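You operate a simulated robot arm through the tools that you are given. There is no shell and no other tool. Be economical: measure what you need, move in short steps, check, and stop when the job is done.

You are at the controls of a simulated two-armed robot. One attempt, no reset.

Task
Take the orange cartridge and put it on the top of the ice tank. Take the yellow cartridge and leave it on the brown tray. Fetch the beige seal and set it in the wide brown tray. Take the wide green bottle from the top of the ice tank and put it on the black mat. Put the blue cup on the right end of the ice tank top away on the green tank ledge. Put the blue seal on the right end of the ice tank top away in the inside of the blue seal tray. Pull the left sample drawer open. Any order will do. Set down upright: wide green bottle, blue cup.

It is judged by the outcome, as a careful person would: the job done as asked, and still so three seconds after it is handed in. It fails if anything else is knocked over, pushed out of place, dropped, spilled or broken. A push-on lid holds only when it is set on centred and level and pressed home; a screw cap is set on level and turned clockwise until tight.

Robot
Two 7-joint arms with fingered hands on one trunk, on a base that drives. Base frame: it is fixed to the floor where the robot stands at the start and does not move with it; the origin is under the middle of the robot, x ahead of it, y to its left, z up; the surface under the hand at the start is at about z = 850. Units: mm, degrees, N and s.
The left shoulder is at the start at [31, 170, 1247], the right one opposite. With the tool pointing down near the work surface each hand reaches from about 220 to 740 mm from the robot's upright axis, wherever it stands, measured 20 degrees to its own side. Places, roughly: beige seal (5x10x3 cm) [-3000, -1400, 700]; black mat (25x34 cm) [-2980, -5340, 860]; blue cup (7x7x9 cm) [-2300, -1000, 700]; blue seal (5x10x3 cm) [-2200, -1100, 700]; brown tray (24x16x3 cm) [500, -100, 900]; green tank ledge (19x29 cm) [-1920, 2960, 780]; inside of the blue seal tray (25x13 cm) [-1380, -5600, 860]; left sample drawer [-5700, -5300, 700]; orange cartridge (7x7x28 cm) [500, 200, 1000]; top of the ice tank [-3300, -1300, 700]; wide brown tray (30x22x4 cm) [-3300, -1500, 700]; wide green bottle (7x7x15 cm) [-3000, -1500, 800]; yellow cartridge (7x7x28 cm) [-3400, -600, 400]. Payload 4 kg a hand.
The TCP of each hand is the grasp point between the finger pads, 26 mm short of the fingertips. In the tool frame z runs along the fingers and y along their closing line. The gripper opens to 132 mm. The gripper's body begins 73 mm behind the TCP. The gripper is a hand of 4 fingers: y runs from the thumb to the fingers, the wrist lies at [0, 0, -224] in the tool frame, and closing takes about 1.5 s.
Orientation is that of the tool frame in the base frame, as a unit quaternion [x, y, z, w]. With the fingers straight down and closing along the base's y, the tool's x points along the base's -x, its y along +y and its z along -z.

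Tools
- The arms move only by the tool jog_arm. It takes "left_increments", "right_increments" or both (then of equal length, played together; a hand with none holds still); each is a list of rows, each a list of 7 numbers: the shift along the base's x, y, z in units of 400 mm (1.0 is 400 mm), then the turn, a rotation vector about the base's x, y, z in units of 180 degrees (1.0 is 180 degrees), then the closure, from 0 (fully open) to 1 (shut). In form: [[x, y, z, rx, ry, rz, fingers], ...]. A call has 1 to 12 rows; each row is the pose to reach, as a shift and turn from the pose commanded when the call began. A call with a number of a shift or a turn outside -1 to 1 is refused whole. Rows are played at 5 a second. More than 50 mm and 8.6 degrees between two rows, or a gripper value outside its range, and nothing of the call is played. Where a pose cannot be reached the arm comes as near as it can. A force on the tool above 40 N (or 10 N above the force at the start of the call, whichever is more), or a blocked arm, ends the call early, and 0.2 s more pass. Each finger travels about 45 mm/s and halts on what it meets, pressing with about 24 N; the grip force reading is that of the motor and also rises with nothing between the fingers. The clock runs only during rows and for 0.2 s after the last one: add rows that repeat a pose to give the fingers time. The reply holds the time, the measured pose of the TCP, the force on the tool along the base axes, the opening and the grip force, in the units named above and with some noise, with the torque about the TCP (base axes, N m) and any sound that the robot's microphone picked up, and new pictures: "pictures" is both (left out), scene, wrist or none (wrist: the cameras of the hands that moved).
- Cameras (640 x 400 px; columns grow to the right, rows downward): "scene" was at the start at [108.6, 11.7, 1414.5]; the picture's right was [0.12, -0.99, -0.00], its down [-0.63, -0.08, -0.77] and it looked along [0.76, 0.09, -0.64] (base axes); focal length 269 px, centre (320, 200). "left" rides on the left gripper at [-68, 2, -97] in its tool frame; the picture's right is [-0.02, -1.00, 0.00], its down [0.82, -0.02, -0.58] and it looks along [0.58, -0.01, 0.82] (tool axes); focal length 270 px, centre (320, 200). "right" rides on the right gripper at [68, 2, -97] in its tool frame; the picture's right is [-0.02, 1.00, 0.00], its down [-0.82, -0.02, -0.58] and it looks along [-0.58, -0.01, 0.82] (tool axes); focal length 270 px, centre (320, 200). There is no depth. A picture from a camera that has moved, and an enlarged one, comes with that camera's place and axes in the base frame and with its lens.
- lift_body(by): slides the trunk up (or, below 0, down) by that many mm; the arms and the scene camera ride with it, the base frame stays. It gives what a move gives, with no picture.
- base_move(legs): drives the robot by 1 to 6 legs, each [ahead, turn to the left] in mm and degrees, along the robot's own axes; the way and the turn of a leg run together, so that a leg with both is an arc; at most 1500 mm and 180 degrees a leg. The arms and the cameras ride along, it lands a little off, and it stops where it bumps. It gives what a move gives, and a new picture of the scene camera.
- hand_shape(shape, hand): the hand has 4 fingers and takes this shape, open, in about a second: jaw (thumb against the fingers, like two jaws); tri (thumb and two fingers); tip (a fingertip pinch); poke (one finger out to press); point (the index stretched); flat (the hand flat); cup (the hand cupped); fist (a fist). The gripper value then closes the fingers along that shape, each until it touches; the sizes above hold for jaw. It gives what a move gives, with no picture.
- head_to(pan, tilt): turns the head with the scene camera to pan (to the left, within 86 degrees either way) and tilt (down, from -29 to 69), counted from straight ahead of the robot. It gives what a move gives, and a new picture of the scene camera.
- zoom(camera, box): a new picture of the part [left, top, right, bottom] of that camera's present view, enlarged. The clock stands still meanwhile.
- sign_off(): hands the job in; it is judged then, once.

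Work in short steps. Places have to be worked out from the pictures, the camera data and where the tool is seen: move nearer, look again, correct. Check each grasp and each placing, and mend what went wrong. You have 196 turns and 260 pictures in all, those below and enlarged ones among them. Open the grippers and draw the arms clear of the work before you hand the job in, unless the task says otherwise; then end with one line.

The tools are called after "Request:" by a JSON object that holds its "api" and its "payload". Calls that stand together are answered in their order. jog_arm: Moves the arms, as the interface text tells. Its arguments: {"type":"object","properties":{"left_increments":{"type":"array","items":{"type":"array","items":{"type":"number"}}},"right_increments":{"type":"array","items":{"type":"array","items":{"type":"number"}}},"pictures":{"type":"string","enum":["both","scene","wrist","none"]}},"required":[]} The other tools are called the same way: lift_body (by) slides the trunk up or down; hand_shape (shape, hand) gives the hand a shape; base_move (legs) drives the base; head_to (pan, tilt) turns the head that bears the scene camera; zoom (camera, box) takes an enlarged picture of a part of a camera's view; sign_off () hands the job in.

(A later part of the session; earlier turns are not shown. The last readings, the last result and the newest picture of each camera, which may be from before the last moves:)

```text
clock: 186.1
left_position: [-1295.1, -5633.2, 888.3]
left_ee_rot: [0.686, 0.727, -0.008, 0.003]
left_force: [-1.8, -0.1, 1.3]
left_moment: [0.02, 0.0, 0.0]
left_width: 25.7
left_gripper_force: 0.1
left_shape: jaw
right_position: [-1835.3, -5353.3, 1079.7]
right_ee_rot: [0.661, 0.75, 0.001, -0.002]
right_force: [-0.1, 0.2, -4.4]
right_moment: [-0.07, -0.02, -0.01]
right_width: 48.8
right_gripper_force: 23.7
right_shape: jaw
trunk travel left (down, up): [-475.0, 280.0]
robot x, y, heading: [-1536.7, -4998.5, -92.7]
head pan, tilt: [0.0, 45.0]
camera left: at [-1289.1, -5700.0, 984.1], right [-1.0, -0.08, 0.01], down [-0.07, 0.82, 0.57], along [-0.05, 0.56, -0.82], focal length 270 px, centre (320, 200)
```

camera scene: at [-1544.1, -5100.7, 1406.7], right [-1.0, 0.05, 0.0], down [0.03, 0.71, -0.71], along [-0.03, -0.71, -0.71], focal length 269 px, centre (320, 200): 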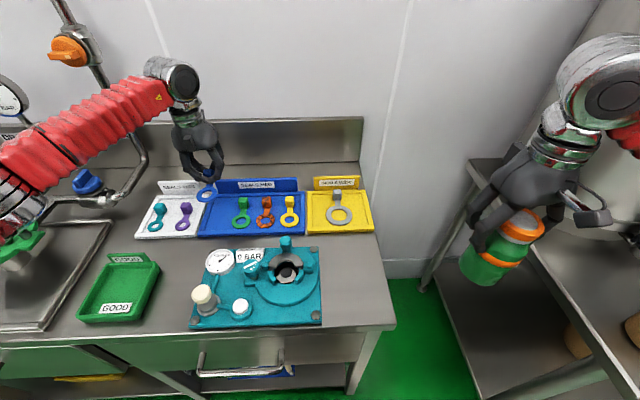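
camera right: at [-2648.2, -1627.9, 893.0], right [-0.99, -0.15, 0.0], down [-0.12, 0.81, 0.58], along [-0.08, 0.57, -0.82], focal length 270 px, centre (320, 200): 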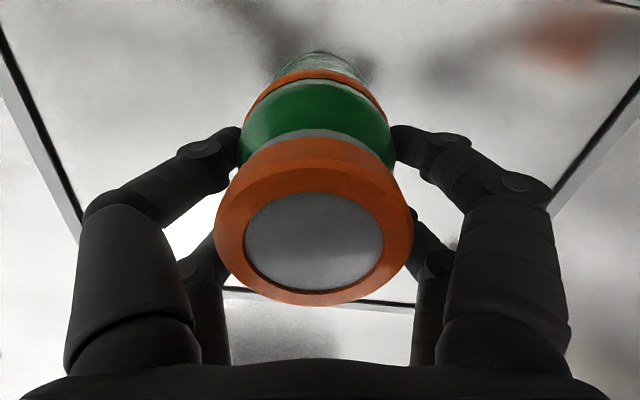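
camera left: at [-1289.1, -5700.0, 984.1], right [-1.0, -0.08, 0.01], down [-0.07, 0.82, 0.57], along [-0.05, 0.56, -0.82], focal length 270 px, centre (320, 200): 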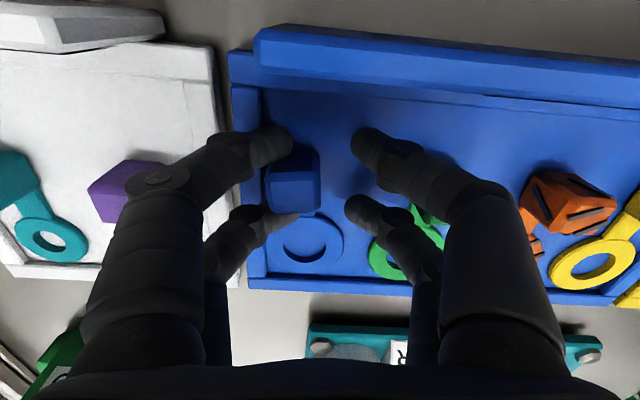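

The seal lies inside the slot. I shift 3 mm off it and raise the hand straight up.

Request:
{"api": "jog_arm", "payload": {"left_increments": [[0.006, 0, 0, 0, 0, 0, 0.8], [0.006, 0, 0.03, 0, 0, 0, 0.8], [0.006, 0, 0.1, 0, 0, 0, 0.8], [0.006, 0, 0.2, 0, 0, 0, 0.8], [0.006, 0, 0.3, 0, 0, 0, 0.8], [0.006, 0, 0.4, 0, 0, 0, 0.6], [0.006, 0, 0.5, 0, 0, 0, 0.4]], "pictures": "wrist"}}

```text
clock: 187.7
left_position: [-1293.6, -5634.2, 1088.2]
left_ee_rot: [0.685, 0.728, -0.008, 0.004]
left_force: [-0.2, -0.1, -0.6]
left_moment: [-0.01, -0.01, -0.01]
left_width: 76.6
left_gripper_force: 0.0
left_shape: jaw
right_position: [-1834.8, -5353.8, 1080.6]
right_ee_rot: [0.662, 0.75, 0.001, -0.001]
right_force: [0.0, -0.5, -3.5]
right_moment: [-0.06, 0.01, -0.01]
right_width: 48.7
right_gripper_force: 24.4
right_shape: jaw
trunk travel left (down, up): [-475.0, 280.0]
robot x, y, heading: [-1538.9, -4997.6, -92.7]
head pan, tilt: [0.0, 45.0]
camera left: at [-1287.1, -5701.0, 1183.8], right [-1.0, -0.09, 0.01], down [-0.07, 0.82, 0.57], along [-0.05, 0.56, -0.82], focal length 270 px, centre (320, 200)
```

left: 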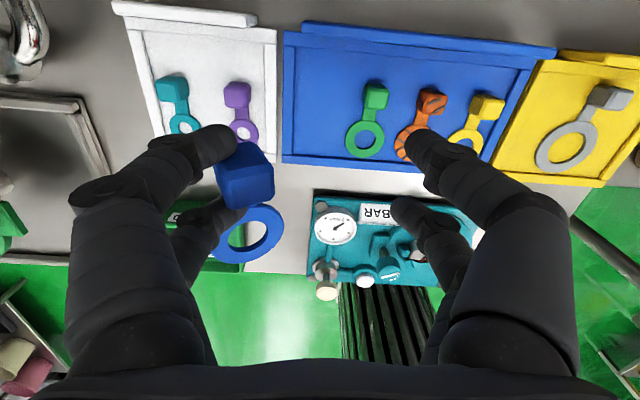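

The seal came up wedged between two fingers. I close again at once to secure it.

Request:
{"api": "jog_arm", "payload": {"left_increments": [[0, 0, 0, 0, 0, 0, 0.6], [0, 0, 0, 0, 0, 0, 0.8], [0, 0, 0, 0, 0, 0, 1], [0, 0, 0, 0, 0, 0, 1], [0, 0, 0, 0, 0, 0, 1], [0, 0, 0, 0, 0, 0, 1], [0, 0, 0, 0, 0, 0, 1]], "pictures": "both"}}

```text
clock: 189.3
left_position: [-1292.8, -5635.4, 1087.5]
left_ee_rot: [0.685, 0.728, -0.007, 0.003]
left_force: [-0.5, 0.5, -0.8]
left_moment: [0.0, 0.0, 0.01]
left_width: 0.0
left_gripper_force: 24.3
left_shape: jaw
right_position: [-1834.3, -5352.8, 1079.4]
right_ee_rot: [0.661, 0.751, 0.001, -0.002]
right_force: [-0.1, 0.2, -2.8]
right_moment: [-0.04, -0.02, 0.02]
right_width: 48.6
right_gripper_force: 24.0
right_shape: jaw
trunk travel left (down, up): [-475.0, 280.0]
robot x, y, heading: [-1540.8, -4996.1, -92.8]
head pan, tilt: [0.0, 45.0]
camera scene: at [-1544.5, -5101.4, 1406.6], right [-1.0, 0.05, 0.0], down [0.03, 0.71, -0.71], along [-0.03, -0.71, -0.71], focal length 269 px, centre (320, 200)
camera left: at [-1286.8, -5701.5, 1182.7], right [-1.0, -0.09, 0.01], down [-0.07, 0.82, 0.57], along [-0.05, 0.56, -0.82], focal length 270 px, centre (320, 200)
```

scene: 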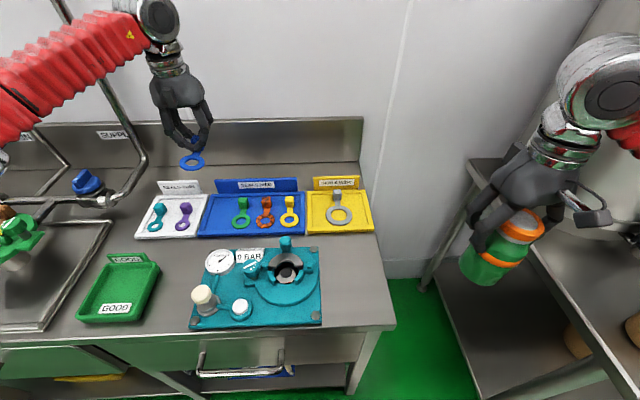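
left: 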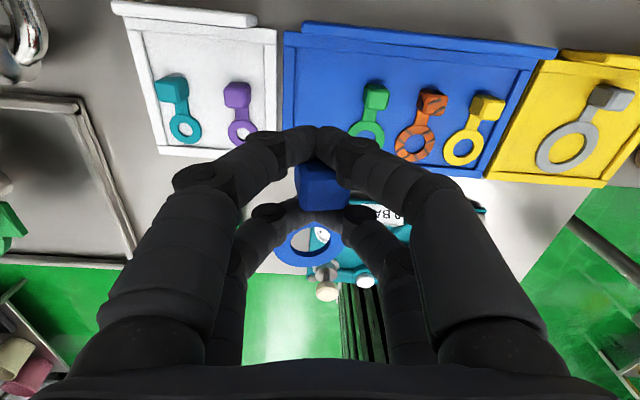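

Secured again. To re-grip it so the tab isn't wedged between finger pairs, I'll set it on the free bench space right of the teal plate, around (-1620,-5420). I carry it there at height.

Request:
{"api": "jog_arm", "payload": {"left_increments": [[-0.08, 0.06, 0, 0, 0, 0, 1], [-0.17, 0.12, 0, 0, 0, 0, 1], [-0.26, 0.18, 0, 0, 0, 0, 1], [-0.35, 0.24, 0, 0, 0, 0, 1], [-0.44, 0.3, 0, 0, 0, 0, 1], [-0.53, 0.36, 0, 0, 0, 0, 1], [-0.62, 0.42, 0, 0, 0, 0, 1], [-0.71, 0.48, 0, 0, 0, 0, 1], [-0.79, 0.53, 0, 0, 0, 0, 1], [-0.81, 0.53, -0.05, 0, 0, 0, 1], [-0.81, 0.53, -0.15, 0, 0, 0, 1], [-0.81, 0.53, -0.25, 0, 0, 0, 1]], "pictures": "both"}}

```text
clock: 191.9
left_position: [-1616.3, -5419.2, 987.3]
left_ee_rot: [0.685, 0.728, -0.007, 0.003]
left_force: [-0.2, 0.1, 0.0]
left_moment: [0.01, -0.05, 0.0]
left_width: 0.1
left_gripper_force: 24.1
left_shape: jaw
right_position: [-1835.9, -5353.8, 1078.7]
right_ee_rot: [0.661, 0.75, 0.001, -0.001]
right_force: [0.4, -0.9, -3.4]
right_moment: [-0.07, 0.02, -0.04]
right_width: 48.6
right_gripper_force: 23.7
right_shape: jaw
trunk travel left (down, up): [-475.0, 280.0]
robot x, y, heading: [-1537.3, -4998.2, -92.8]
head pan, tilt: [0.0, 45.0]
camera scene: at [-1544.4, -5101.7, 1406.5], right [-1.0, 0.05, 0.0], down [0.03, 0.71, -0.71], along [-0.03, -0.71, -0.71], focal length 269 px, centre (320, 200)
camera left: at [-1610.1, -5486.2, 1083.3], right [-1.0, -0.09, 0.01], down [-0.07, 0.82, 0.57], along [-0.06, 0.56, -0.82], focal length 270 px, centre (320, 200)
```

scene: 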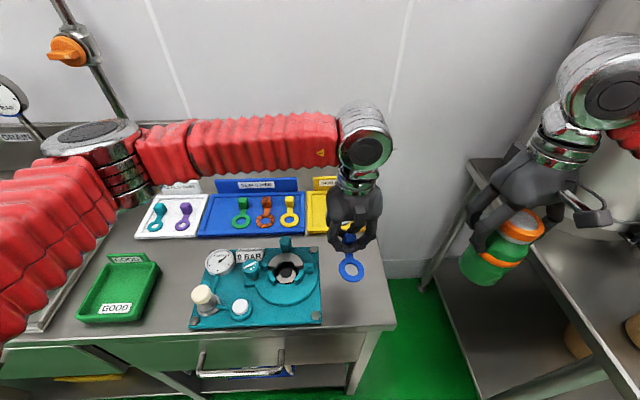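
left: 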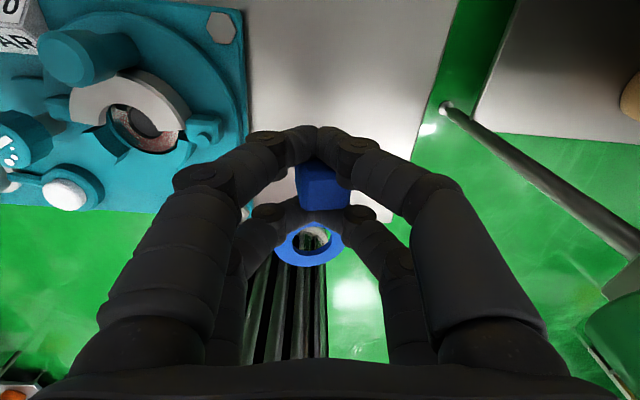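

There's a 158 mm wide clear patch (x -1713…-1555). I centre at (-1634,-5450), lower to the bench and open wide.

Request:
{"api": "jog_arm", "payload": {"left_increments": [[-0.03, -0.05, -0.08, 0, 0, 0, 1], [-0.045, -0.075, -0.17, 0, 0, 0, 1], [-0.045, -0.075, -0.24, 0, 0, 0, 1], [-0.045, -0.075, -0.26, 0, 0, 0, 1], [-0.045, -0.075, -0.267, 0, 0, 0, 1], [-0.045, -0.075, -0.267, 0, 0, 0, 0.8], [-0.045, -0.075, -0.267, 0, 0, 0, 0.5], [-0.045, -0.075, -0.267, 0, 0, 0, 0.2], [-0.045, -0.075, -0.267, 0, 0, 0, 0.1], [-0.045, -0.075, -0.267, 0, 0, 0, 0.1], [-0.045, -0.075, -0.267, 0, 0, 0, 0.1]], "pictures": "wrist"}}

```text
clock: 194.3
left_position: [-1635.1, -5451.4, 882.4]
left_ee_rot: [0.685, 0.728, -0.007, 0.002]
left_force: [-0.3, 0.4, -0.1]
left_moment: [-0.01, 0.03, 0.01]
left_width: 100.7
left_gripper_force: 0.1
left_shape: jaw
right_position: [-1835.3, -5354.0, 1078.3]
right_ee_rot: [0.661, 0.75, 0.001, -0.002]
right_force: [0.0, 0.5, -3.5]
right_moment: [-0.06, -0.01, -0.02]
right_width: 48.5
right_gripper_force: 23.7
right_shape: jaw
trunk travel left (down, up): [-475.0, 280.0]
robot x, y, heading: [-1536.2, -4993.1, -92.7]
head pan, tilt: [0.0, 45.0]
camera left: at [-1628.8, -5517.7, 978.3], right [-1.0, -0.09, 0.01], down [-0.07, 0.82, 0.57], along [-0.05, 0.56, -0.82], focal length 270 px, centre (320, 200)
```

left: 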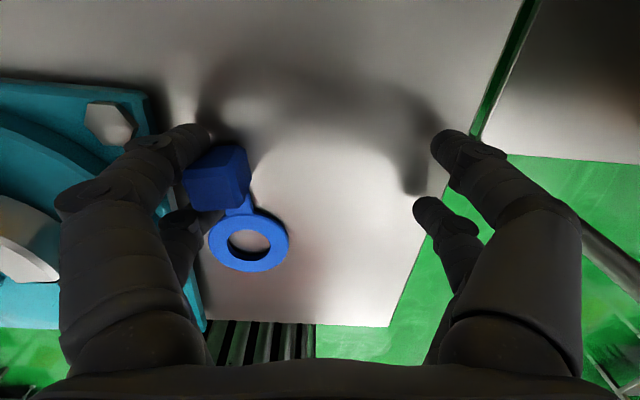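

The tab is wedged in the finger pair on one side. I move 16 mm away from the teal plate and change the hand shape to a fingertip pinch, which should pull one of the two fingers off the tab.

Request:
{"api": "jog_arm", "payload": {"left_increments": [[-0.04, 0, 0, 0, 0, 0, 0.1], [-0.04, 0, 0, 0, 0, 0, 0.1]], "pictures": "none"}}

Request:
{"api": "hand_shape", "payload": {"hand": "left", "shape": "tip"}}

Request:
{"api": "zoom", "payload": {"camera": "left", "box": [0, 0, 640, 400]}}

```text
clock: 194.9
left_position: [-1650.1, -5450.5, 881.1]
left_ee_rot: [0.685, 0.728, -0.007, 0.002]
left_force: [0.5, -0.6, 0.6]
left_moment: [0.01, -0.07, 0.0]
left_width: 118.7
left_gripper_force: 0.0
left_shape: jaw
right_position: [-1834.5, -5354.6, 1079.3]
right_ee_rot: [0.661, 0.75, 0.002, -0.001]
right_force: [0.3, 0.2, -4.7]
right_moment: [-0.09, -0.01, -0.02]
right_width: 48.5
right_gripper_force: 24.1
right_shape: jaw
trunk travel left (down, up): [-475.0, 280.0]
robot x, y, heading: [-1542.7, -4993.9, -92.8]
head pan, tilt: [0.0, 45.0]
```

```text
clock: 195.8
left_position: [-1650.3, -5451.2, 879.6]
left_ee_rot: [0.686, 0.728, -0.007, 0.003]
left_force: [-0.4, -0.2, -0.2]
left_moment: [0.0, 0.01, -0.04]
left_width: 132.0
left_gripper_force: 0.0
left_shape: tip
right_position: [-1835.4, -5353.6, 1078.8]
right_ee_rot: [0.661, 0.75, 0.001, -0.001]
right_force: [0.4, 0.4, -4.2]
right_moment: [-0.08, -0.02, -0.02]
right_width: 48.7
right_gripper_force: 24.2
right_shape: jaw
trunk travel left (down, up): [-475.0, 280.0]
robot x, y, heading: [-1540.1, -4995.4, -92.7]
head pan, tilt: [0.0, 45.0]
```

```text
1.00 times, centred on (320, 200) of left (not enlarged: the box is as wide or as high as the picture)
camera zoom: at [-1644.4, -5516.8, 977.1], right [-1.0, -0.09, 0.01], down [-0.07, 0.82, 0.57], along [-0.05, 0.56, -0.82], focal length 270 px, centre (320, 200)
```

zoom: 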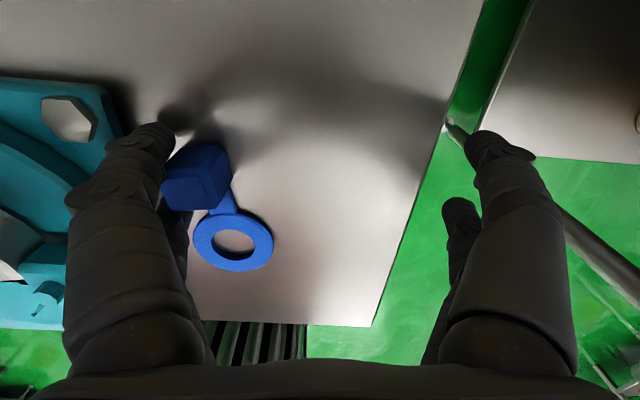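

I raise 20 mm to see whether the seal is left behind.

Request:
{"api": "jog_arm", "payload": {"left_increments": [[0, 0, 0.02, 0, 0, 0, 0], [0, 0, 0.05, 0, 0, 0, 0], [0, 0, 0.05, 0, 0, 0, 0]], "pictures": "wrist"}}

```text
clock: 196.6
left_position: [-1649.2, -5450.7, 900.6]
left_ee_rot: [0.686, 0.728, -0.007, 0.002]
left_force: [-0.1, -0.6, -0.3]
left_moment: [-0.01, 0.01, 0.01]
left_width: 131.7
left_gripper_force: 0.1
left_shape: tip
right_position: [-1834.3, -5354.0, 1079.5]
right_ee_rot: [0.661, 0.75, 0.001, -0.001]
right_force: [-0.3, 0.1, -3.2]
right_moment: [-0.06, -0.04, 0.0]
right_width: 48.8
right_gripper_force: 23.9
right_shape: jaw
trunk travel left (down, up): [-475.0, 280.0]
robot x, y, heading: [-1536.8, -4994.5, -92.5]
head pan, tilt: [0.0, 45.0]
camera left: at [-1643.5, -5517.3, 997.0], right [-1.0, -0.08, 0.01], down [-0.07, 0.82, 0.57], along [-0.05, 0.56, -0.82], focal length 270 px, centre (320, 200)
```

left: 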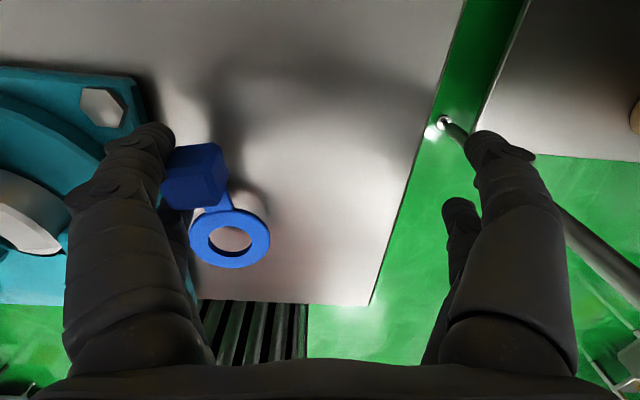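

Still stuck. I set it back on the bench and close in the pinch shape, which should move only one finger of the pair and free the tab.

Request:
{"api": "jog_arm", "payload": {"left_increments": [[0, 0, -0.03, 0, 0, 0, 0], [0, 0, -0.048, 0, 0, 0, 0], [0, 0, -0.048, 0, 0, 0, 0.2], [0, 0, -0.048, 0, 0, 0, 0.4], [0, 0, -0.048, 0, 0, 0, 0.5], [0, 0, -0.048, 0, 0, 0, 0.5], [0, 0, -0.048, 0, 0, 0, 0.5]], "pictures": "wrist"}}

```text
clock: 198.2
left_position: [-1649.9, -5451.9, 881.9]
left_ee_rot: [0.685, 0.728, -0.007, 0.003]
left_force: [0.9, 0.2, 0.3]
left_moment: [0.01, -0.02, 0.0]
left_width: 66.6
left_gripper_force: 0.0
left_shape: tip
right_position: [-1835.1, -5353.2, 1079.6]
right_ee_rot: [0.661, 0.75, 0.001, -0.001]
right_force: [-0.2, -0.3, -3.3]
right_moment: [-0.07, -0.02, -0.01]
right_width: 48.6
right_gripper_force: 23.9
right_shape: jaw
trunk travel left (down, up): [-475.0, 280.0]
robot x, y, heading: [-1536.4, -4999.9, -93.0]
head pan, tilt: [0.0, 45.0]
camera left: at [-1643.7, -5518.3, 977.4], right [-1.0, -0.09, 0.01], down [-0.07, 0.82, 0.57], along [-0.05, 0.56, -0.82], focal length 270 px, centre (320, 200)
```

left: 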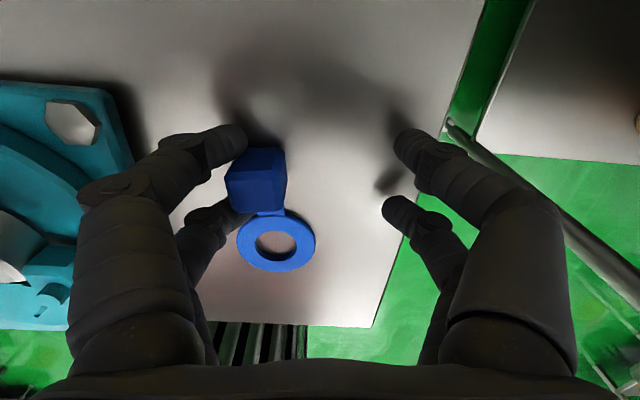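

All digits move together here. I try the "point" shape, which folds the others away and leaves just the index.

Request:
{"api": "hand_shape", "payload": {"hand": "left", "shape": "point"}}

Request:
{"api": "zoom", "payload": {"camera": "left", "box": [0, 0, 640, 400]}}

```text
clock: 199.1
left_position: [-1650.5, -5452.0, 883.8]
left_ee_rot: [0.685, 0.728, -0.009, 0.003]
left_force: [-2.0, -2.0, 21.2]
left_moment: [-0.37, -0.03, -0.01]
left_width: 0.2
left_gripper_force: 0.0
left_shape: point
right_position: [-1835.4, -5351.9, 1080.1]
right_ee_rot: [0.661, 0.75, 0.001, -0.001]
right_force: [0.3, -0.3, -4.1]
right_moment: [-0.07, -0.02, 0.01]
right_width: 48.9
right_gripper_force: 24.2
right_shape: jaw
trunk travel left (down, up): [-475.0, 280.0]
robot x, y, heading: [-1537.8, -4997.2, -92.9]
head pan, tilt: [0.0, 45.0]
```

```text
1.00 times, centred on (320, 200) of left (not enlarged: the box is as wide or as high as the picture)
camera zoom: at [-1644.3, -5518.0, 979.9], right [-1.0, -0.08, 0.01], down [-0.06, 0.82, 0.56], along [-0.06, 0.56, -0.83], focal length 270 px, centre (320, 200)
```

zoom: 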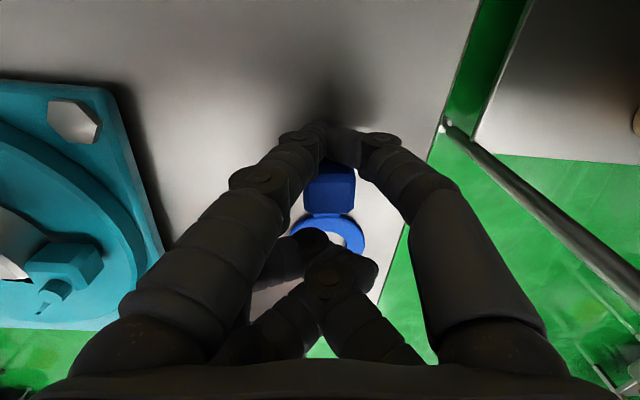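

The second finger has folded off the seal. I raise the hand and check the seal stays on the bench.

Request:
{"api": "jog_arm", "payload": {"left_increments": [[0, 0, 0.03, 0, 0, 0, 0], [0, 0, 0.1, 0, 0, 0, 0], [0, 0, 0.2, 0, 0, 0, 0], [0, 0, 0.25, 0, 0, 0, 0]], "pictures": "wrist"}}

```text
clock: 200.1
left_position: [-1650.7, -5451.4, 983.3]
left_ee_rot: [0.686, 0.728, -0.008, 0.002]
left_force: [0.4, -0.2, 0.2]
left_moment: [0.01, -0.01, 0.01]
left_width: 0.0
left_gripper_force: 0.0
left_shape: point
right_position: [-1835.1, -5353.3, 1079.6]
right_ee_rot: [0.661, 0.75, 0.001, -0.002]
right_force: [-0.5, 0.1, -4.8]
right_moment: [-0.09, -0.01, 0.01]
right_width: 48.5
right_gripper_force: 23.9
right_shape: jaw
trunk travel left (down, up): [-475.0, 280.0]
robot x, y, heading: [-1536.2, -4993.4, -92.8]
head pan, tilt: [0.0, 45.0]
camera left: at [-1644.1, -5518.0, 1078.3], right [-1.0, -0.09, 0.01], down [-0.07, 0.82, 0.57], along [-0.05, 0.56, -0.82], focal length 270 px, centre (320, 200)
```

left: 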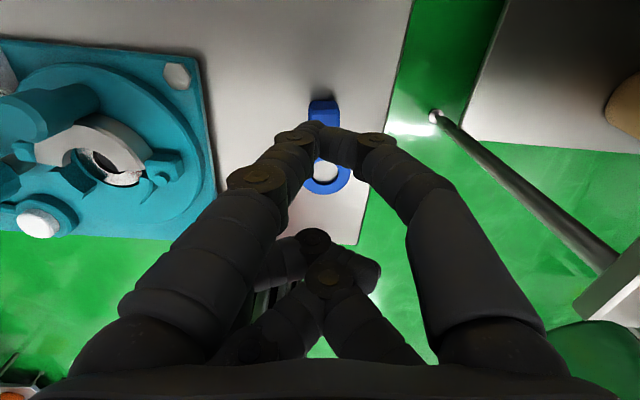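

The seal is free on the bench, tab at about (-1653,-5459). I go back to the jaw shape and lower with an offset, so that only one finger pair takes the tab, a little higher up.

Request:
{"api": "hand_shape", "payload": {"hand": "left", "shape": "jaw"}}

Request:
{"api": "jog_arm", "payload": {"left_increments": [[0, 0.015, -0.05, 0, 0, 0, 0], [0, 0.015, -0.13, 0, 0, 0, 0], [0, 0.015, -0.2, 0, 0, 0, 0], [0, 0.015, -0.23, 0, 0, 0, 0], [0, 0.015, -0.23, 0, 0, 0, 0]], "pictures": "wrist"}}

```text
clock: 201.0
left_position: [-1650.0, -5451.7, 981.2]
left_ee_rot: [0.685, 0.729, -0.008, 0.002]
left_force: [-0.2, 0.3, 0.6]
left_moment: [-0.01, 0.0, 0.03]
left_width: 132.0
left_gripper_force: 0.0
left_shape: jaw
right_position: [-1834.1, -5353.9, 1079.4]
right_ee_rot: [0.661, 0.75, 0.001, -0.002]
right_force: [0.3, 0.4, -3.1]
right_moment: [-0.04, -0.03, 0.03]
right_width: 48.8
right_gripper_force: 23.8
right_shape: jaw
trunk travel left (down, up): [-475.0, 280.0]
robot x, y, heading: [-1536.5, -4994.4, -92.6]
head pan, tilt: [0.0, 45.0]
```

```text
clock: 202.2
left_position: [-1649.6, -5444.4, 890.4]
left_ee_rot: [0.686, 0.728, -0.007, 0.002]
left_force: [0.6, 0.6, -0.9]
left_moment: [0.0, -0.02, -0.03]
left_width: 131.9
left_gripper_force: 0.0
left_shape: jaw
right_position: [-1835.6, -5353.5, 1079.6]
right_ee_rot: [0.662, 0.75, 0.001, -0.001]
right_force: [-0.3, -0.5, -4.1]
right_moment: [-0.07, -0.01, -0.01]
right_width: 48.6
right_gripper_force: 24.1
right_shape: jaw
trunk travel left (down, up): [-475.0, 280.0]
robot x, y, heading: [-1540.8, -4995.0, -92.7]
head pan, tilt: [0.0, 45.0]
camera left: at [-1643.7, -5511.4, 985.8], right [-1.0, -0.09, 0.01], down [-0.07, 0.82, 0.57], along [-0.05, 0.56, -0.82], focal length 270 px, centre (320, 200)
```

left: 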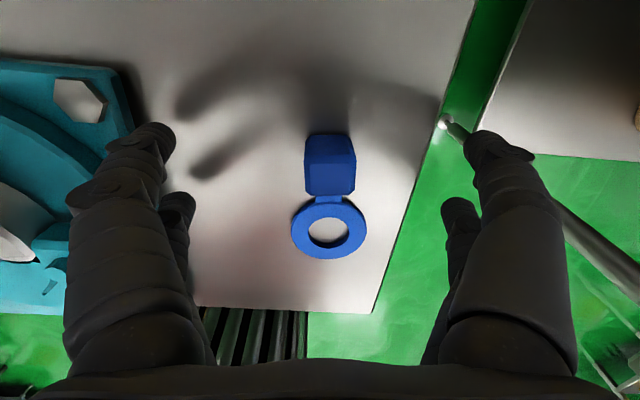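

Good: the tab lines up with the rear finger pair. I shift 4 mm, close and lift.

Request:
{"api": "jog_arm", "payload": {"left_increments": [[-0.008, 0.01, -0.005, 0, 0, 0, 0], [-0.008, 0.01, -0.005, 0, 0, 0, 0.4], [-0.008, 0.01, -0.005, 0, 0, 0, 0.8], [-0.008, 0.01, -0.005, 0, 0, 0, 1], [-0.008, 0.01, -0.005, 0, 0, 0, 1], [-0.008, 0.01, -0.005, 0, 0, 0, 1], [-0.008, 0.01, -0.005, 0, 0, 0, 1], [-0.008, 0.01, -0.005, 0, 0, 0, 1], [-0.008, 0.01, -0.005, 0, 0, 0, 1], [-0.008, 0.01, 0.05, 0, 0, 0, 1], [-0.008, 0.01, 0.15, 0, 0, 0, 1], [-0.008, 0.01, 0.25, 0, 0, 0, 1]], "pictures": "wrist"}}

```text
clock: 204.8
left_position: [-1653.6, -5438.7, 990.5]
left_ee_rot: [0.686, 0.728, -0.008, 0.003]
left_force: [-0.2, 0.4, -0.1]
left_moment: [-0.06, 0.0, 0.05]
left_width: 8.2
left_gripper_force: 24.0
left_shape: jaw
right_position: [-1834.9, -5352.5, 1079.6]
right_ee_rot: [0.661, 0.75, 0.001, 0.0]
right_force: [1.1, 0.7, -3.4]
right_moment: [-0.07, 0.01, 0.0]
right_width: 48.4
right_gripper_force: 24.5
right_shape: jaw
trunk travel left (down, up): [-475.0, 280.0]
robot x, y, heading: [-1540.7, -4999.9, -92.5]
head pan, tilt: [0.0, 45.0]
camera left: at [-1647.0, -5505.4, 1087.0], right [-1.0, -0.08, 0.01], down [-0.07, 0.82, 0.57], along [-0.05, 0.56, -0.82], focal length 270 px, centre (320, 200)
```

left: 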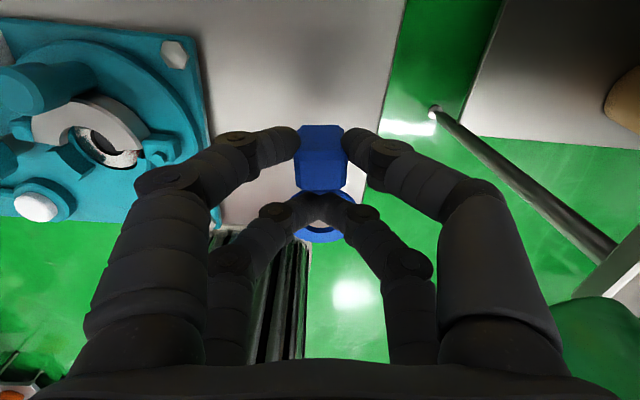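

A clean grip by one pair. I carry it back up over the teal plate to the slot: TCP to about (-1296,-5622), z≈1060.

Request:
{"api": "jog_arm", "payload": {"left_increments": [[0, 0, 0.1, 0, 0, 0, 1], [0.08, -0.04, 0.17, 0, 0, 0, 1], [0.17, -0.08, 0.17, 0, 0, 0, 1], [0.27, -0.13, 0.17, 0, 0, 0, 1], [0.37, -0.18, 0.17, 0, 0, 0, 1], [0.47, -0.23, 0.17, 0, 0, 0, 1], [0.57, -0.28, 0.17, 0, 0, 0, 1], [0.67, -0.33, 0.17, 0, 0, 0, 1], [0.77, -0.38, 0.17, 0, 0, 0, 1], [0.86, -0.43, 0.17, 0, 0, 0, 1], [0.895, -0.457, 0.1, 0, 0, 0, 1], [0.895, -0.457, 0, 0, 0, 0, 1]], "pictures": "wrist"}}

```text
clock: 207.4
left_position: [-1295.2, -5625.2, 989.6]
left_ee_rot: [0.685, 0.728, -0.007, 0.002]
left_force: [0.9, -0.3, -0.6]
left_moment: [0.02, 0.0, 0.0]
left_width: 8.0
left_gripper_force: 24.4
left_shape: jaw
right_position: [-1833.8, -5353.1, 1079.0]
right_ee_rot: [0.661, 0.75, 0.002, -0.001]
right_force: [0.4, -0.3, -4.3]
right_moment: [-0.06, 0.0, -0.01]
right_width: 48.6
right_gripper_force: 23.9
right_shape: jaw
trunk travel left (down, up): [-475.0, 280.0]
robot x, y, heading: [-1537.8, -4996.1, -92.7]
head pan, tilt: [0.0, 45.0]
camera left: at [-1289.2, -5691.5, 1086.2], right [-1.0, -0.08, 0.01], down [-0.07, 0.82, 0.57], along [-0.05, 0.56, -0.82], focal length 270 px, centre (320, 200)
```

left: 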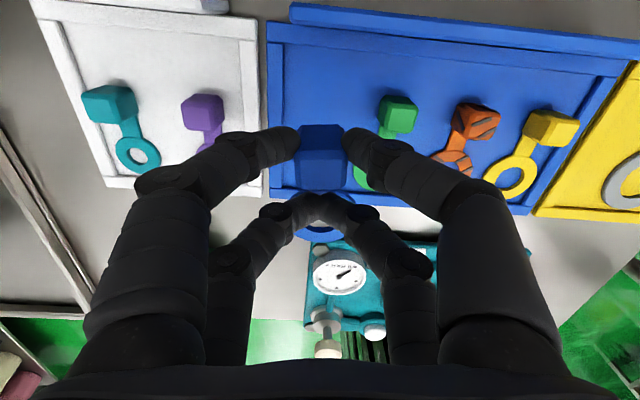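

Right above the slot. I lower to contact height (~895).

Request:
{"api": "jog_arm", "payload": {"left_increments": [[-0.002, 0.005, -0.1, 0, 0, 0, 1], [-0.002, 0.005, -0.18, 0, 0, 0, 1], [-0.002, 0.005, -0.22, 0, 0, 0, 1], [-0.002, 0.005, -0.235, 0, 0, 0, 1], [-0.002, 0.005, -0.242, 0, 0, 0, 1], [-0.002, 0.005, -0.242, 0, 0, 0, 1]], "pictures": "wrist"}}

```text
clock: 208.8
left_position: [-1297.0, -5621.3, 894.4]
left_ee_rot: [0.686, 0.728, -0.008, 0.003]
left_force: [-0.5, -0.8, 4.4]
left_moment: [-0.04, 0.03, -0.02]
left_width: 8.1
left_gripper_force: 24.3
left_shape: jaw
right_position: [-1834.7, -5353.2, 1078.8]
right_ee_rot: [0.661, 0.75, 0.0, -0.001]
right_force: [-0.1, -0.6, -3.8]
right_moment: [-0.07, 0.0, 0.0]
right_width: 48.8
right_gripper_force: 24.3
right_shape: jaw
trunk travel left (down, up): [-475.0, 280.0]
robot x, y, heading: [-1534.2, -4996.5, -93.0]
head pan, tilt: [0.0, 45.0]
camera left: at [-1290.5, -5688.2, 990.7], right [-1.0, -0.09, 0.01], down [-0.07, 0.82, 0.56], along [-0.05, 0.56, -0.83], focal length 270 px, centre (320, 200)
```

left: 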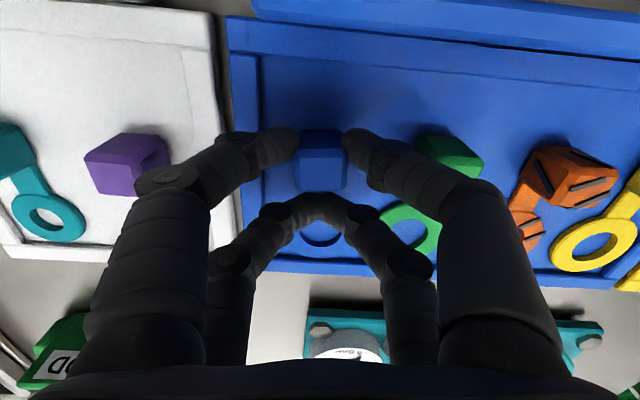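

Light contact (4 N). I open slightly.

Request:
{"api": "jog_arm", "payload": {"left_increments": [[0, 0, 0, 0, 0, 0, 0.9], [0, 0, 0, 0, 0, 0, 0.85], [0, 0, 0, 0, 0, 0, 0.8], [0, 0, 0, 0, 0, 0, 0.75], [0, 0, 0, 0, 0, 0, 0.75], [0, 0, 0.03, 0, 0, 0, 0.75], [0, 0, 0.06, 0, 0, 0, 0.75]], "pictures": "wrist"}}

```text
clock: 210.4
left_position: [-1296.7, -5620.3, 917.1]
left_ee_rot: [0.685, 0.728, -0.008, 0.003]
left_force: [0.4, 0.1, 0.7]
left_moment: [0.02, -0.01, 0.01]
left_width: 32.7
left_gripper_force: 0.0
left_shape: jaw
right_position: [-1835.3, -5353.8, 1078.4]
right_ee_rot: [0.661, 0.75, 0.001, -0.001]
right_force: [0.1, -1.4, -4.0]
right_moment: [-0.05, -0.02, -0.02]
right_width: 48.6
right_gripper_force: 24.0
right_shape: jaw
trunk travel left (down, up): [-475.0, 280.0]
robot x, y, heading: [-1541.3, -4996.2, -92.5]
head pan, tilt: [0.0, 45.0]
camera left: at [-1290.1, -5689.1, 1013.1], right [-1.0, -0.09, 0.01], down [-0.07, 0.82, 0.57], along [-0.06, 0.56, -0.82], focal length 270 px, centre (320, 200)
```

left: 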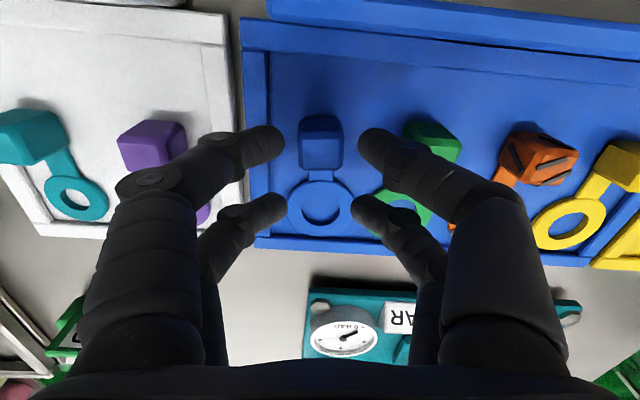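

The blue seal lies neatly in its slot. I raise the left hand and draw it back, then back away from the bench.

Request:
{"api": "jog_arm", "payload": {"left_increments": [[0, 0, 0.1, 0, 0, 0, 0.75], [0, 0, 0.2, 0, 0, 0, 0.75], [0, 0, 0.3, 0, 0, 0, 0.6], [0, 0, 0.4, 0, 0, 0, 0.4], [0, 0.08, 0.45, 0, 0, 0, 0.2], [0, 0.18, 0.45, 0, 0, 0, 0], [0, 0.28, 0.45, 0, 0, 0, 0], [0, 0.38, 0.45, 0, 0, 0, 0], [0, 0.48, 0.45, 0, 0, 0, 0], [0, 0.5, 0.45, 0, 0, 0, 0]], "pictures": "none"}}

Request:
{"api": "base_move", "payload": {"legs": [[-600, 0], [0, -45]]}}

Request:
{"api": "base_move", "payload": {"legs": [[0, -43]]}}

```text
clock: 212.6
left_position: [-1295.8, -5421.4, 1096.2]
left_ee_rot: [0.685, 0.728, -0.007, 0.003]
left_force: [-0.5, -0.4, 0.5]
left_moment: [0.02, 0.02, 0.04]
left_width: 131.8
left_gripper_force: 0.0
left_shape: jaw
right_position: [-1835.0, -5355.0, 1079.7]
right_ee_rot: [0.661, 0.75, 0.002, -0.001]
right_force: [-0.5, -0.5, -4.9]
right_moment: [-0.06, -0.01, -0.02]
right_width: 48.5
right_gripper_force: 24.2
right_shape: jaw
trunk travel left (down, up): [-475.0, 280.0]
robot x, y, heading: [-1540.9, -4994.7, -93.2]
head pan, tilt: [0.0, 45.0]
```

```text
clock: 218.4
left_position: [-1639.7, -4878.8, 1097.8]
left_ee_rot: [0.911, 0.413, -0.009, 0.001]
left_force: [0.0, 0.2, 0.3]
left_moment: [-0.03, -0.07, 0.0]
left_width: 132.0
left_gripper_force: 0.1
left_shape: jaw
right_position: [-1974.9, -4451.7, 1079.0]
right_ee_rot: [0.897, 0.442, 0.002, 0.0]
right_force: [-1.6, 0.2, -3.8]
right_moment: [-0.08, 0.02, 0.0]
right_width: 48.5
right_gripper_force: 24.1
right_shape: jaw
trunk travel left (down, up): [-475.0, 280.0]
robot x, y, heading: [-1484.8, -4439.7, -138.2]
head pan, tilt: [0.0, 45.0]
stopped in leg 2: the robot was blocked; the commanded pose is now the measured one
camera scene: at [-1564.4, -4504.3, 1406.6], right [-0.67, 0.74, 0.0], down [0.53, 0.47, -0.71], along [-0.52, -0.48, -0.71], focal length 269 px, centre (320, 200)
```

scene: 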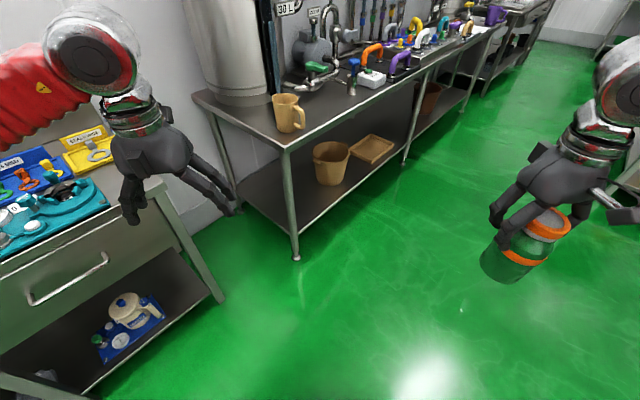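

```text
clock: 221.1
left_position: [-1895.5, -4663.8, 1099.4]
left_ee_rot: [0.998, 0.062, -0.008, 0.0]
left_force: [-0.1, 0.2, -0.2]
left_moment: [-0.06, 0.0, 0.01]
left_width: 131.8
left_gripper_force: 0.1
left_shape: jaw
right_position: [-1860.7, -4121.9, 1080.0]
right_ee_rot: [0.995, 0.096, 0.001, 0.002]
right_force: [0.4, -0.3, -4.4]
right_moment: [-0.07, 0.09, 0.03]
right_width: 49.0
right_gripper_force: 23.8
right_shape: jaw
trunk travel left (down, up): [-475.0, 280.0]
robot x, y, heading: [-1484.5, -4481.1, -179.3]
head pan, tilt: [0.0, 45.0]
stopped in leg 1: the robot was blocked; the commanded pose is now the measured one
camera scene: at [-1591.0, -4472.9, 1406.6], right [-0.01, 1.0, 0.0], down [0.71, 0.0, -0.71], along [-0.71, -0.01, -0.71], focal length 269 px, centre (320, 200)
```

scene: 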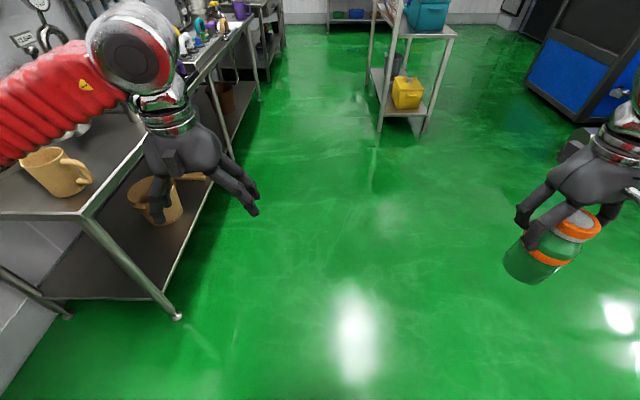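

Facing west along the benches. I drive 1.3 m and turn left to face the bench where the mat should be.

Request:
{"api": "base_move", "payload": {"legs": [[1300, 0], [0, 45]]}}

Request:
{"api": "base_move", "payload": {"legs": [[0, 44]]}}

```text
clock: 230.1
left_position: [-2968.4, -4912.5, 1098.5]
left_ee_rot: [0.901, 0.434, -0.008, -0.001]
left_force: [1.1, -0.7, 0.2]
left_moment: [0.05, 0.03, 0.0]
left_width: 132.1
left_gripper_force: 0.1
left_shape: jaw
right_position: [-3322.9, -4501.8, 1082.5]
right_ee_rot: [0.885, 0.465, 0.001, -0.001]
right_force: [0.1, -1.2, -3.1]
right_moment: [-0.01, 0.06, -0.05]
right_width: 48.1
right_gripper_force: 24.0
right_shape: jaw
trunk travel left (down, up): [-475.0, 280.0]
robot x, y, heading: [-2837.5, -4459.2, -134.4]
head pan, tilt: [0.0, 45.0]
stopped in leg 2: the robot was blocked; the commanded pose is now the measured one
camera scene: at [-2909.5, -4535.4, 1406.5], right [-0.71, 0.7, 0.0], down [0.49, 0.51, -0.71], along [-0.5, -0.5, -0.71], focal length 269 px, centre (320, 200)
```

scene: 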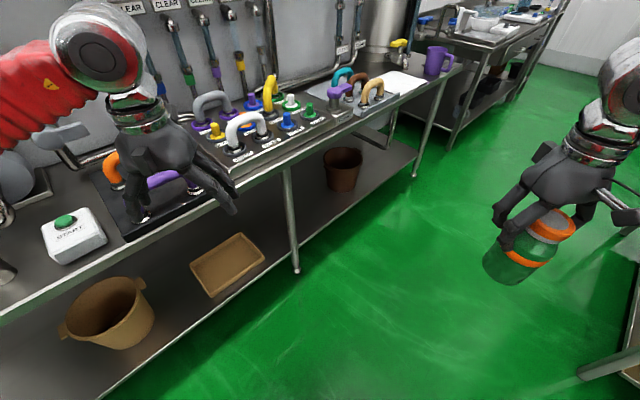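

```text
clock: 232.8
left_position: [-2626.1, -4885.8, 1099.2]
left_ee_rot: [0.682, 0.731, -0.008, 0.001]
left_force: [0.2, -0.4, -0.8]
left_moment: [-0.02, 0.05, -0.01]
left_width: 131.7
left_gripper_force: 0.0
left_shape: jaw
right_position: [-3164.7, -4823.0, 1083.0]
right_ee_rot: [0.656, 0.755, -0.001, -0.002]
right_force: [0.4, -0.2, -3.2]
right_moment: [-0.07, 0.04, -0.01]
right_width: 47.8
right_gripper_force: 23.9
right_shape: jaw
trunk travel left (down, up): [-475.0, 280.0]
robot x, y, heading: [-2876.9, -4458.7, -91.4]
head pan, tilt: [0.0, 45.0]
stopped in leg 1: the robot was blocked; the commanded pose is now the measured one
camera scene: at [-2877.4, -4565.1, 1406.6], right [-1.0, 0.03, 0.0], down [0.02, 0.71, -0.71], along [-0.02, -0.71, -0.71], focal length 269 px, centre (320, 200)
```

scene: 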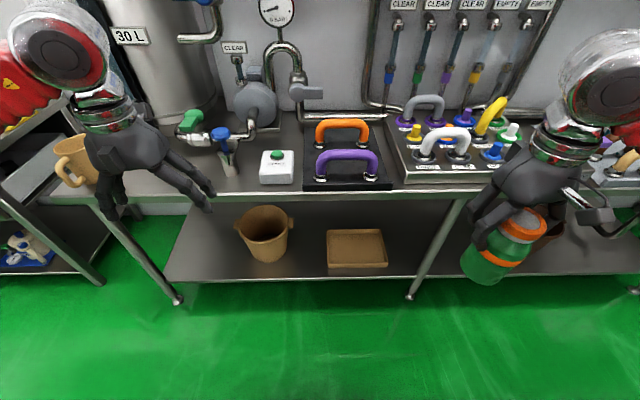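

The black mat lies ahead, with an orange and a purple handle on it. I zoom to find the free area.

Request:
{"api": "zoom", "payload": {"camera": "scene", "box": [260, 90, 460, 215]}}

```text
3.20 times, centred on (360, 152) of scene
camera zoom: at [-2877.4, -4565.1, 1406.6], right [-1.0, 0.03, 0.0], down [0.02, 0.71, -0.71], along [-0.02, -0.71, -0.71], focal length 861 px, centre (192, 352)
```

zoom: 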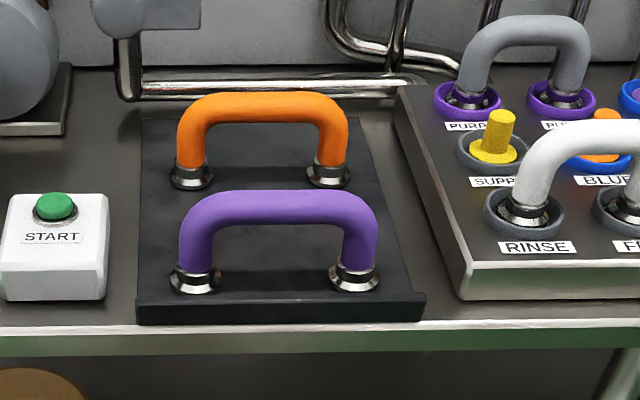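

The mat spans about x -2845…-3105, y -5150…-5508, with a free band between the two handles around y≈-5293. I bring the bottle to x≈-2975 and higher, and the left hand back, then drive up to the bench.

Request:
{"api": "jog_arm", "payload": {"left_increments": [[0, 0.05, 0.05, 0, 0, 0, 0], [0, 0.1, 0.1, 0, 0, 0, 0], [0, 0.15, 0.15, 0, 0, 0, 0], [0, 0.2, 0.2, 0, 0, 0, 0], [0, 0.25, 0.2, 0, 0, 0, 0]], "right_increments": [[0.1, 0, 0.05, 0, 0, 0, 1], [0.2, 0, 0.1, 0, 0, 0, 1], [0.3, 0, 0.15, 0, 0, 0, 1], [0.4, 0, 0.15, 0, 0, 0, 1], [0.475, 0, 0.15, 0, 0, 0, 1]], "pictures": "none"}}

Request:
{"api": "base_move", "payload": {"legs": [[350, 0]]}}

```text
clock: 234.0
left_position: [-2628.2, -4784.2, 1178.5]
left_ee_rot: [0.682, 0.732, -0.008, 0.003]
left_force: [0.4, -0.3, -1.1]
left_moment: [0.0, -0.01, -0.03]
left_width: 132.1
left_gripper_force: 0.0
left_shape: jaw
right_position: [-2978.5, -4823.0, 1143.7]
right_ee_rot: [0.656, 0.754, 0.0, -0.002]
right_force: [0.6, -0.3, -4.6]
right_moment: [-0.06, -0.01, -0.01]
right_width: 47.7
right_gripper_force: 24.2
right_shape: jaw
trunk travel left (down, up): [-475.0, 280.0]
robot x, y, heading: [-2875.3, -4461.2, -91.4]
head pan, tilt: [0.0, 45.0]
```

```text
clock: 236.3
left_position: [-2641.5, -5143.1, 1178.8]
left_ee_rot: [0.683, 0.73, -0.007, 0.003]
left_force: [0.0, -0.5, -0.4]
left_moment: [0.02, -0.05, -0.01]
left_width: 132.0
left_gripper_force: 0.1
left_shape: jaw
right_position: [-2991.6, -5181.4, 1142.2]
right_ee_rot: [0.656, 0.754, 0.002, -0.001]
right_force: [-1.1, 0.1, -5.0]
right_moment: [-0.07, -0.02, 0.0]
right_width: 48.0
right_gripper_force: 24.2
right_shape: jaw
trunk travel left (down, up): [-475.0, 280.0]
robot x, y, heading: [-2887.0, -4814.2, -91.5]
head pan, tilt: [0.0, 45.0]
camera scene: at [-2893.0, -4922.2, 1406.5], right [-1.0, 0.03, 0.0], down [0.02, 0.71, -0.71], along [-0.02, -0.71, -0.71], focal length 269 px, centre (320, 200)
```

scene: 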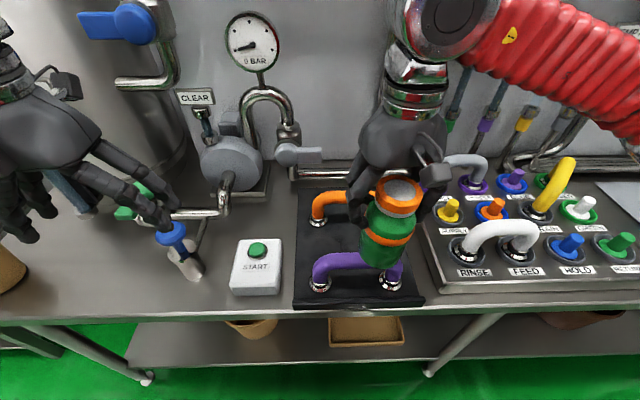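

I move the bottle over the band centre (-2977,-5295), still above the handles, and check from the wrist.

Request:
{"api": "jog_arm", "payload": {"right_increments": [[0.01, -0.1, 0, 0, 0, 0, 1], [0.02, -0.2, 0, 0, 0, 0, 1], [0.037, -0.285, 0, 0, 0, 0, 1], [0.037, -0.285, -0.05, 0, 0, 0, 1], [0.037, -0.285, -0.1, 0, 0, 0, 1], [0.037, -0.285, -0.1, 0, 0, 0, 1]], "pictures": "both"}}

```text
clock: 237.8
left_position: [-2641.4, -5140.7, 1180.3]
left_ee_rot: [0.683, 0.731, -0.007, 0.003]
left_force: [-0.5, 0.2, -0.2]
left_moment: [0.03, 0.02, -0.01]
left_width: 131.9
left_gripper_force: 0.1
left_shape: jaw
right_position: [-2977.7, -5294.9, 1103.5]
right_ee_rot: [0.656, 0.754, 0.001, -0.001]
right_force: [-0.9, -0.2, -3.9]
right_moment: [-0.08, -0.03, -0.02]
right_width: 47.7
right_gripper_force: 24.0
right_shape: jaw
trunk travel left (down, up): [-475.0, 280.0]
robot x, y, heading: [-2892.6, -4815.9, -91.9]
head pan, tilt: [0.0, 45.0]
camera scene: at [-2893.0, -4920.8, 1406.6], right [-1.0, 0.03, 0.0], down [0.02, 0.71, -0.71], along [-0.02, -0.71, -0.71], focal length 269 px, centre (320, 200)
camera right: at [-2984.1, -5226.5, 1201.5], right [0.99, 0.11, 0.0], down [0.09, -0.81, 0.57], along [0.06, -0.57, -0.82], focal length 270 px, centre (320, 200)
```

scene: 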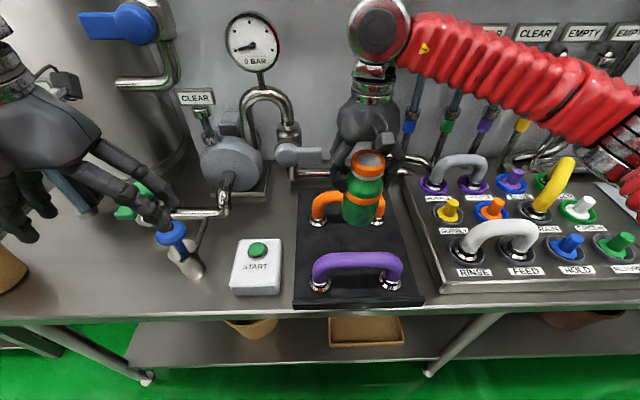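
right: 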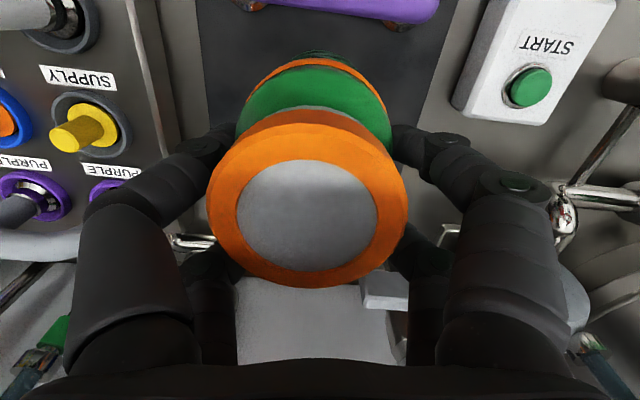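

The bottle hangs upright in the free band. I lower it to just above the mat, then in small steps.

Request:
{"api": "jog_arm", "payload": {"right_increments": [[0, -0.01, -0.1, 0, 0, 0, 1], [0, -0.01, -0.2, 0, 0, 0, 1], [0, -0.01, -0.29, 0, 0, 0, 1], [0, -0.01, -0.31, 0, 0, 0, 1], [0, -0.01, -0.325, 0, 0, 0, 1], [0, -0.01, -0.34, 0, 0, 0, 1], [0, -0.01, -0.35, 0, 0, 0, 1], [0, -0.01, -0.36, 0, 0, 0, 1]], "pictures": "scene"}}

```text
clock: 239.6
left_position: [-2640.3, -5142.9, 1179.5]
left_ee_rot: [0.683, 0.73, -0.008, 0.004]
left_force: [0.1, 0.0, -0.8]
left_moment: [0.0, 0.0, -0.03]
left_width: 132.1
left_gripper_force: 0.1
left_shape: jaw
right_position: [-2976.0, -5298.7, 958.5]
right_ee_rot: [0.657, 0.754, 0.001, -0.001]
right_force: [0.6, 0.6, -3.4]
right_moment: [-0.08, 0.0, 0.01]
right_width: 48.0
right_gripper_force: 23.6
right_shape: jaw
trunk travel left (down, up): [-475.0, 280.0]
robot x, y, heading: [-2889.9, -4815.4, -91.8]
head pan, tilt: [0.0, 45.0]
camera scene: at [-2892.9, -4921.1, 1406.6], right [-1.0, 0.03, 0.0], down [0.02, 0.71, -0.71], along [-0.02, -0.71, -0.71], focal length 269 px, centre (320, 200)
```

scene: 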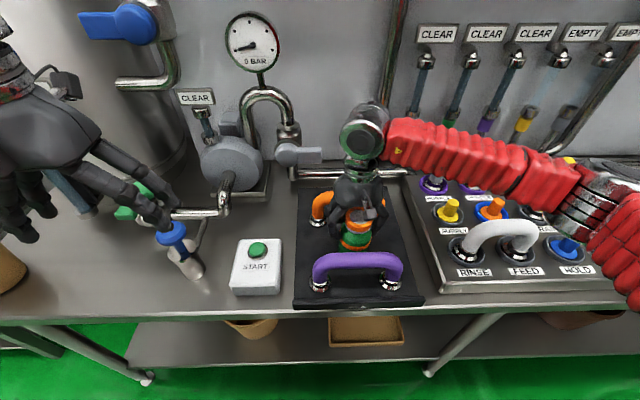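

Still hanging. I go on in 2 mm steps to contact.

Request:
{"api": "jog_arm", "payload": {"right_increments": [[0, 0, -0.005, 0, 0, 0, 1], [0, 0, -0.01, 0, 0, 0, 1], [0, 0, -0.015, 0, 0, 0, 1], [0, 0, -0.02, 0, 0, 0, 1], [0, 0, -0.025, 0, 0, 0, 1], [0, 0, -0.03, 0, 0, 0, 1], [0, 0, -0.035, 0, 0, 0, 1], [0, 0, -0.04, 0, 0, 0, 1]], "pictures": "wrist"}}

```text
clock: 240.9
left_position: [-2641.5, -5140.9, 1181.2]
left_ee_rot: [0.682, 0.731, -0.008, 0.003]
left_force: [0.0, -0.3, 0.2]
left_moment: [0.04, -0.01, -0.03]
left_width: 132.2
left_gripper_force: 0.1
left_shape: jaw
right_position: [-2975.3, -5298.9, 954.0]
right_ee_rot: [0.656, 0.755, 0.0, 0.005]
right_force: [-0.4, 2.8, 14.0]
right_moment: [0.43, 0.45, -0.07]
right_width: 48.7
right_gripper_force: 24.3
right_shape: jaw
trunk travel left (down, up): [-475.0, 280.0]
robot x, y, heading: [-2889.2, -4816.6, -91.8]
head pan, tilt: [0.0, 45.0]
stopped in row 6 (right hand): the force on the tool passed its limit at 42 N (the readings are from after the stop); the commanded pose is now the measured one
camera right: at [-2983.5, -5229.9, 1051.6], right [0.99, 0.11, 0.0], down [0.09, -0.81, 0.58], along [0.07, -0.58, -0.81], focal length 270 px, centre (320, 200)
```

right: 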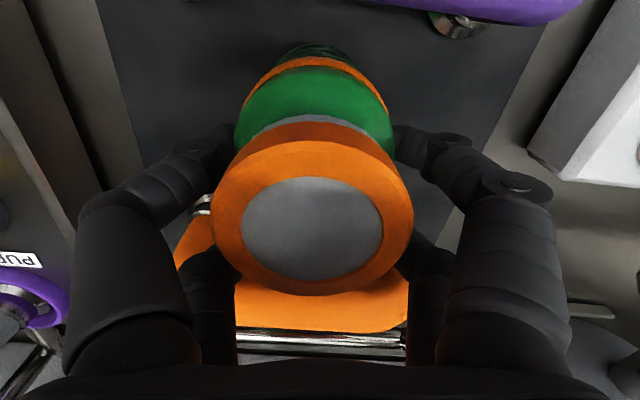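

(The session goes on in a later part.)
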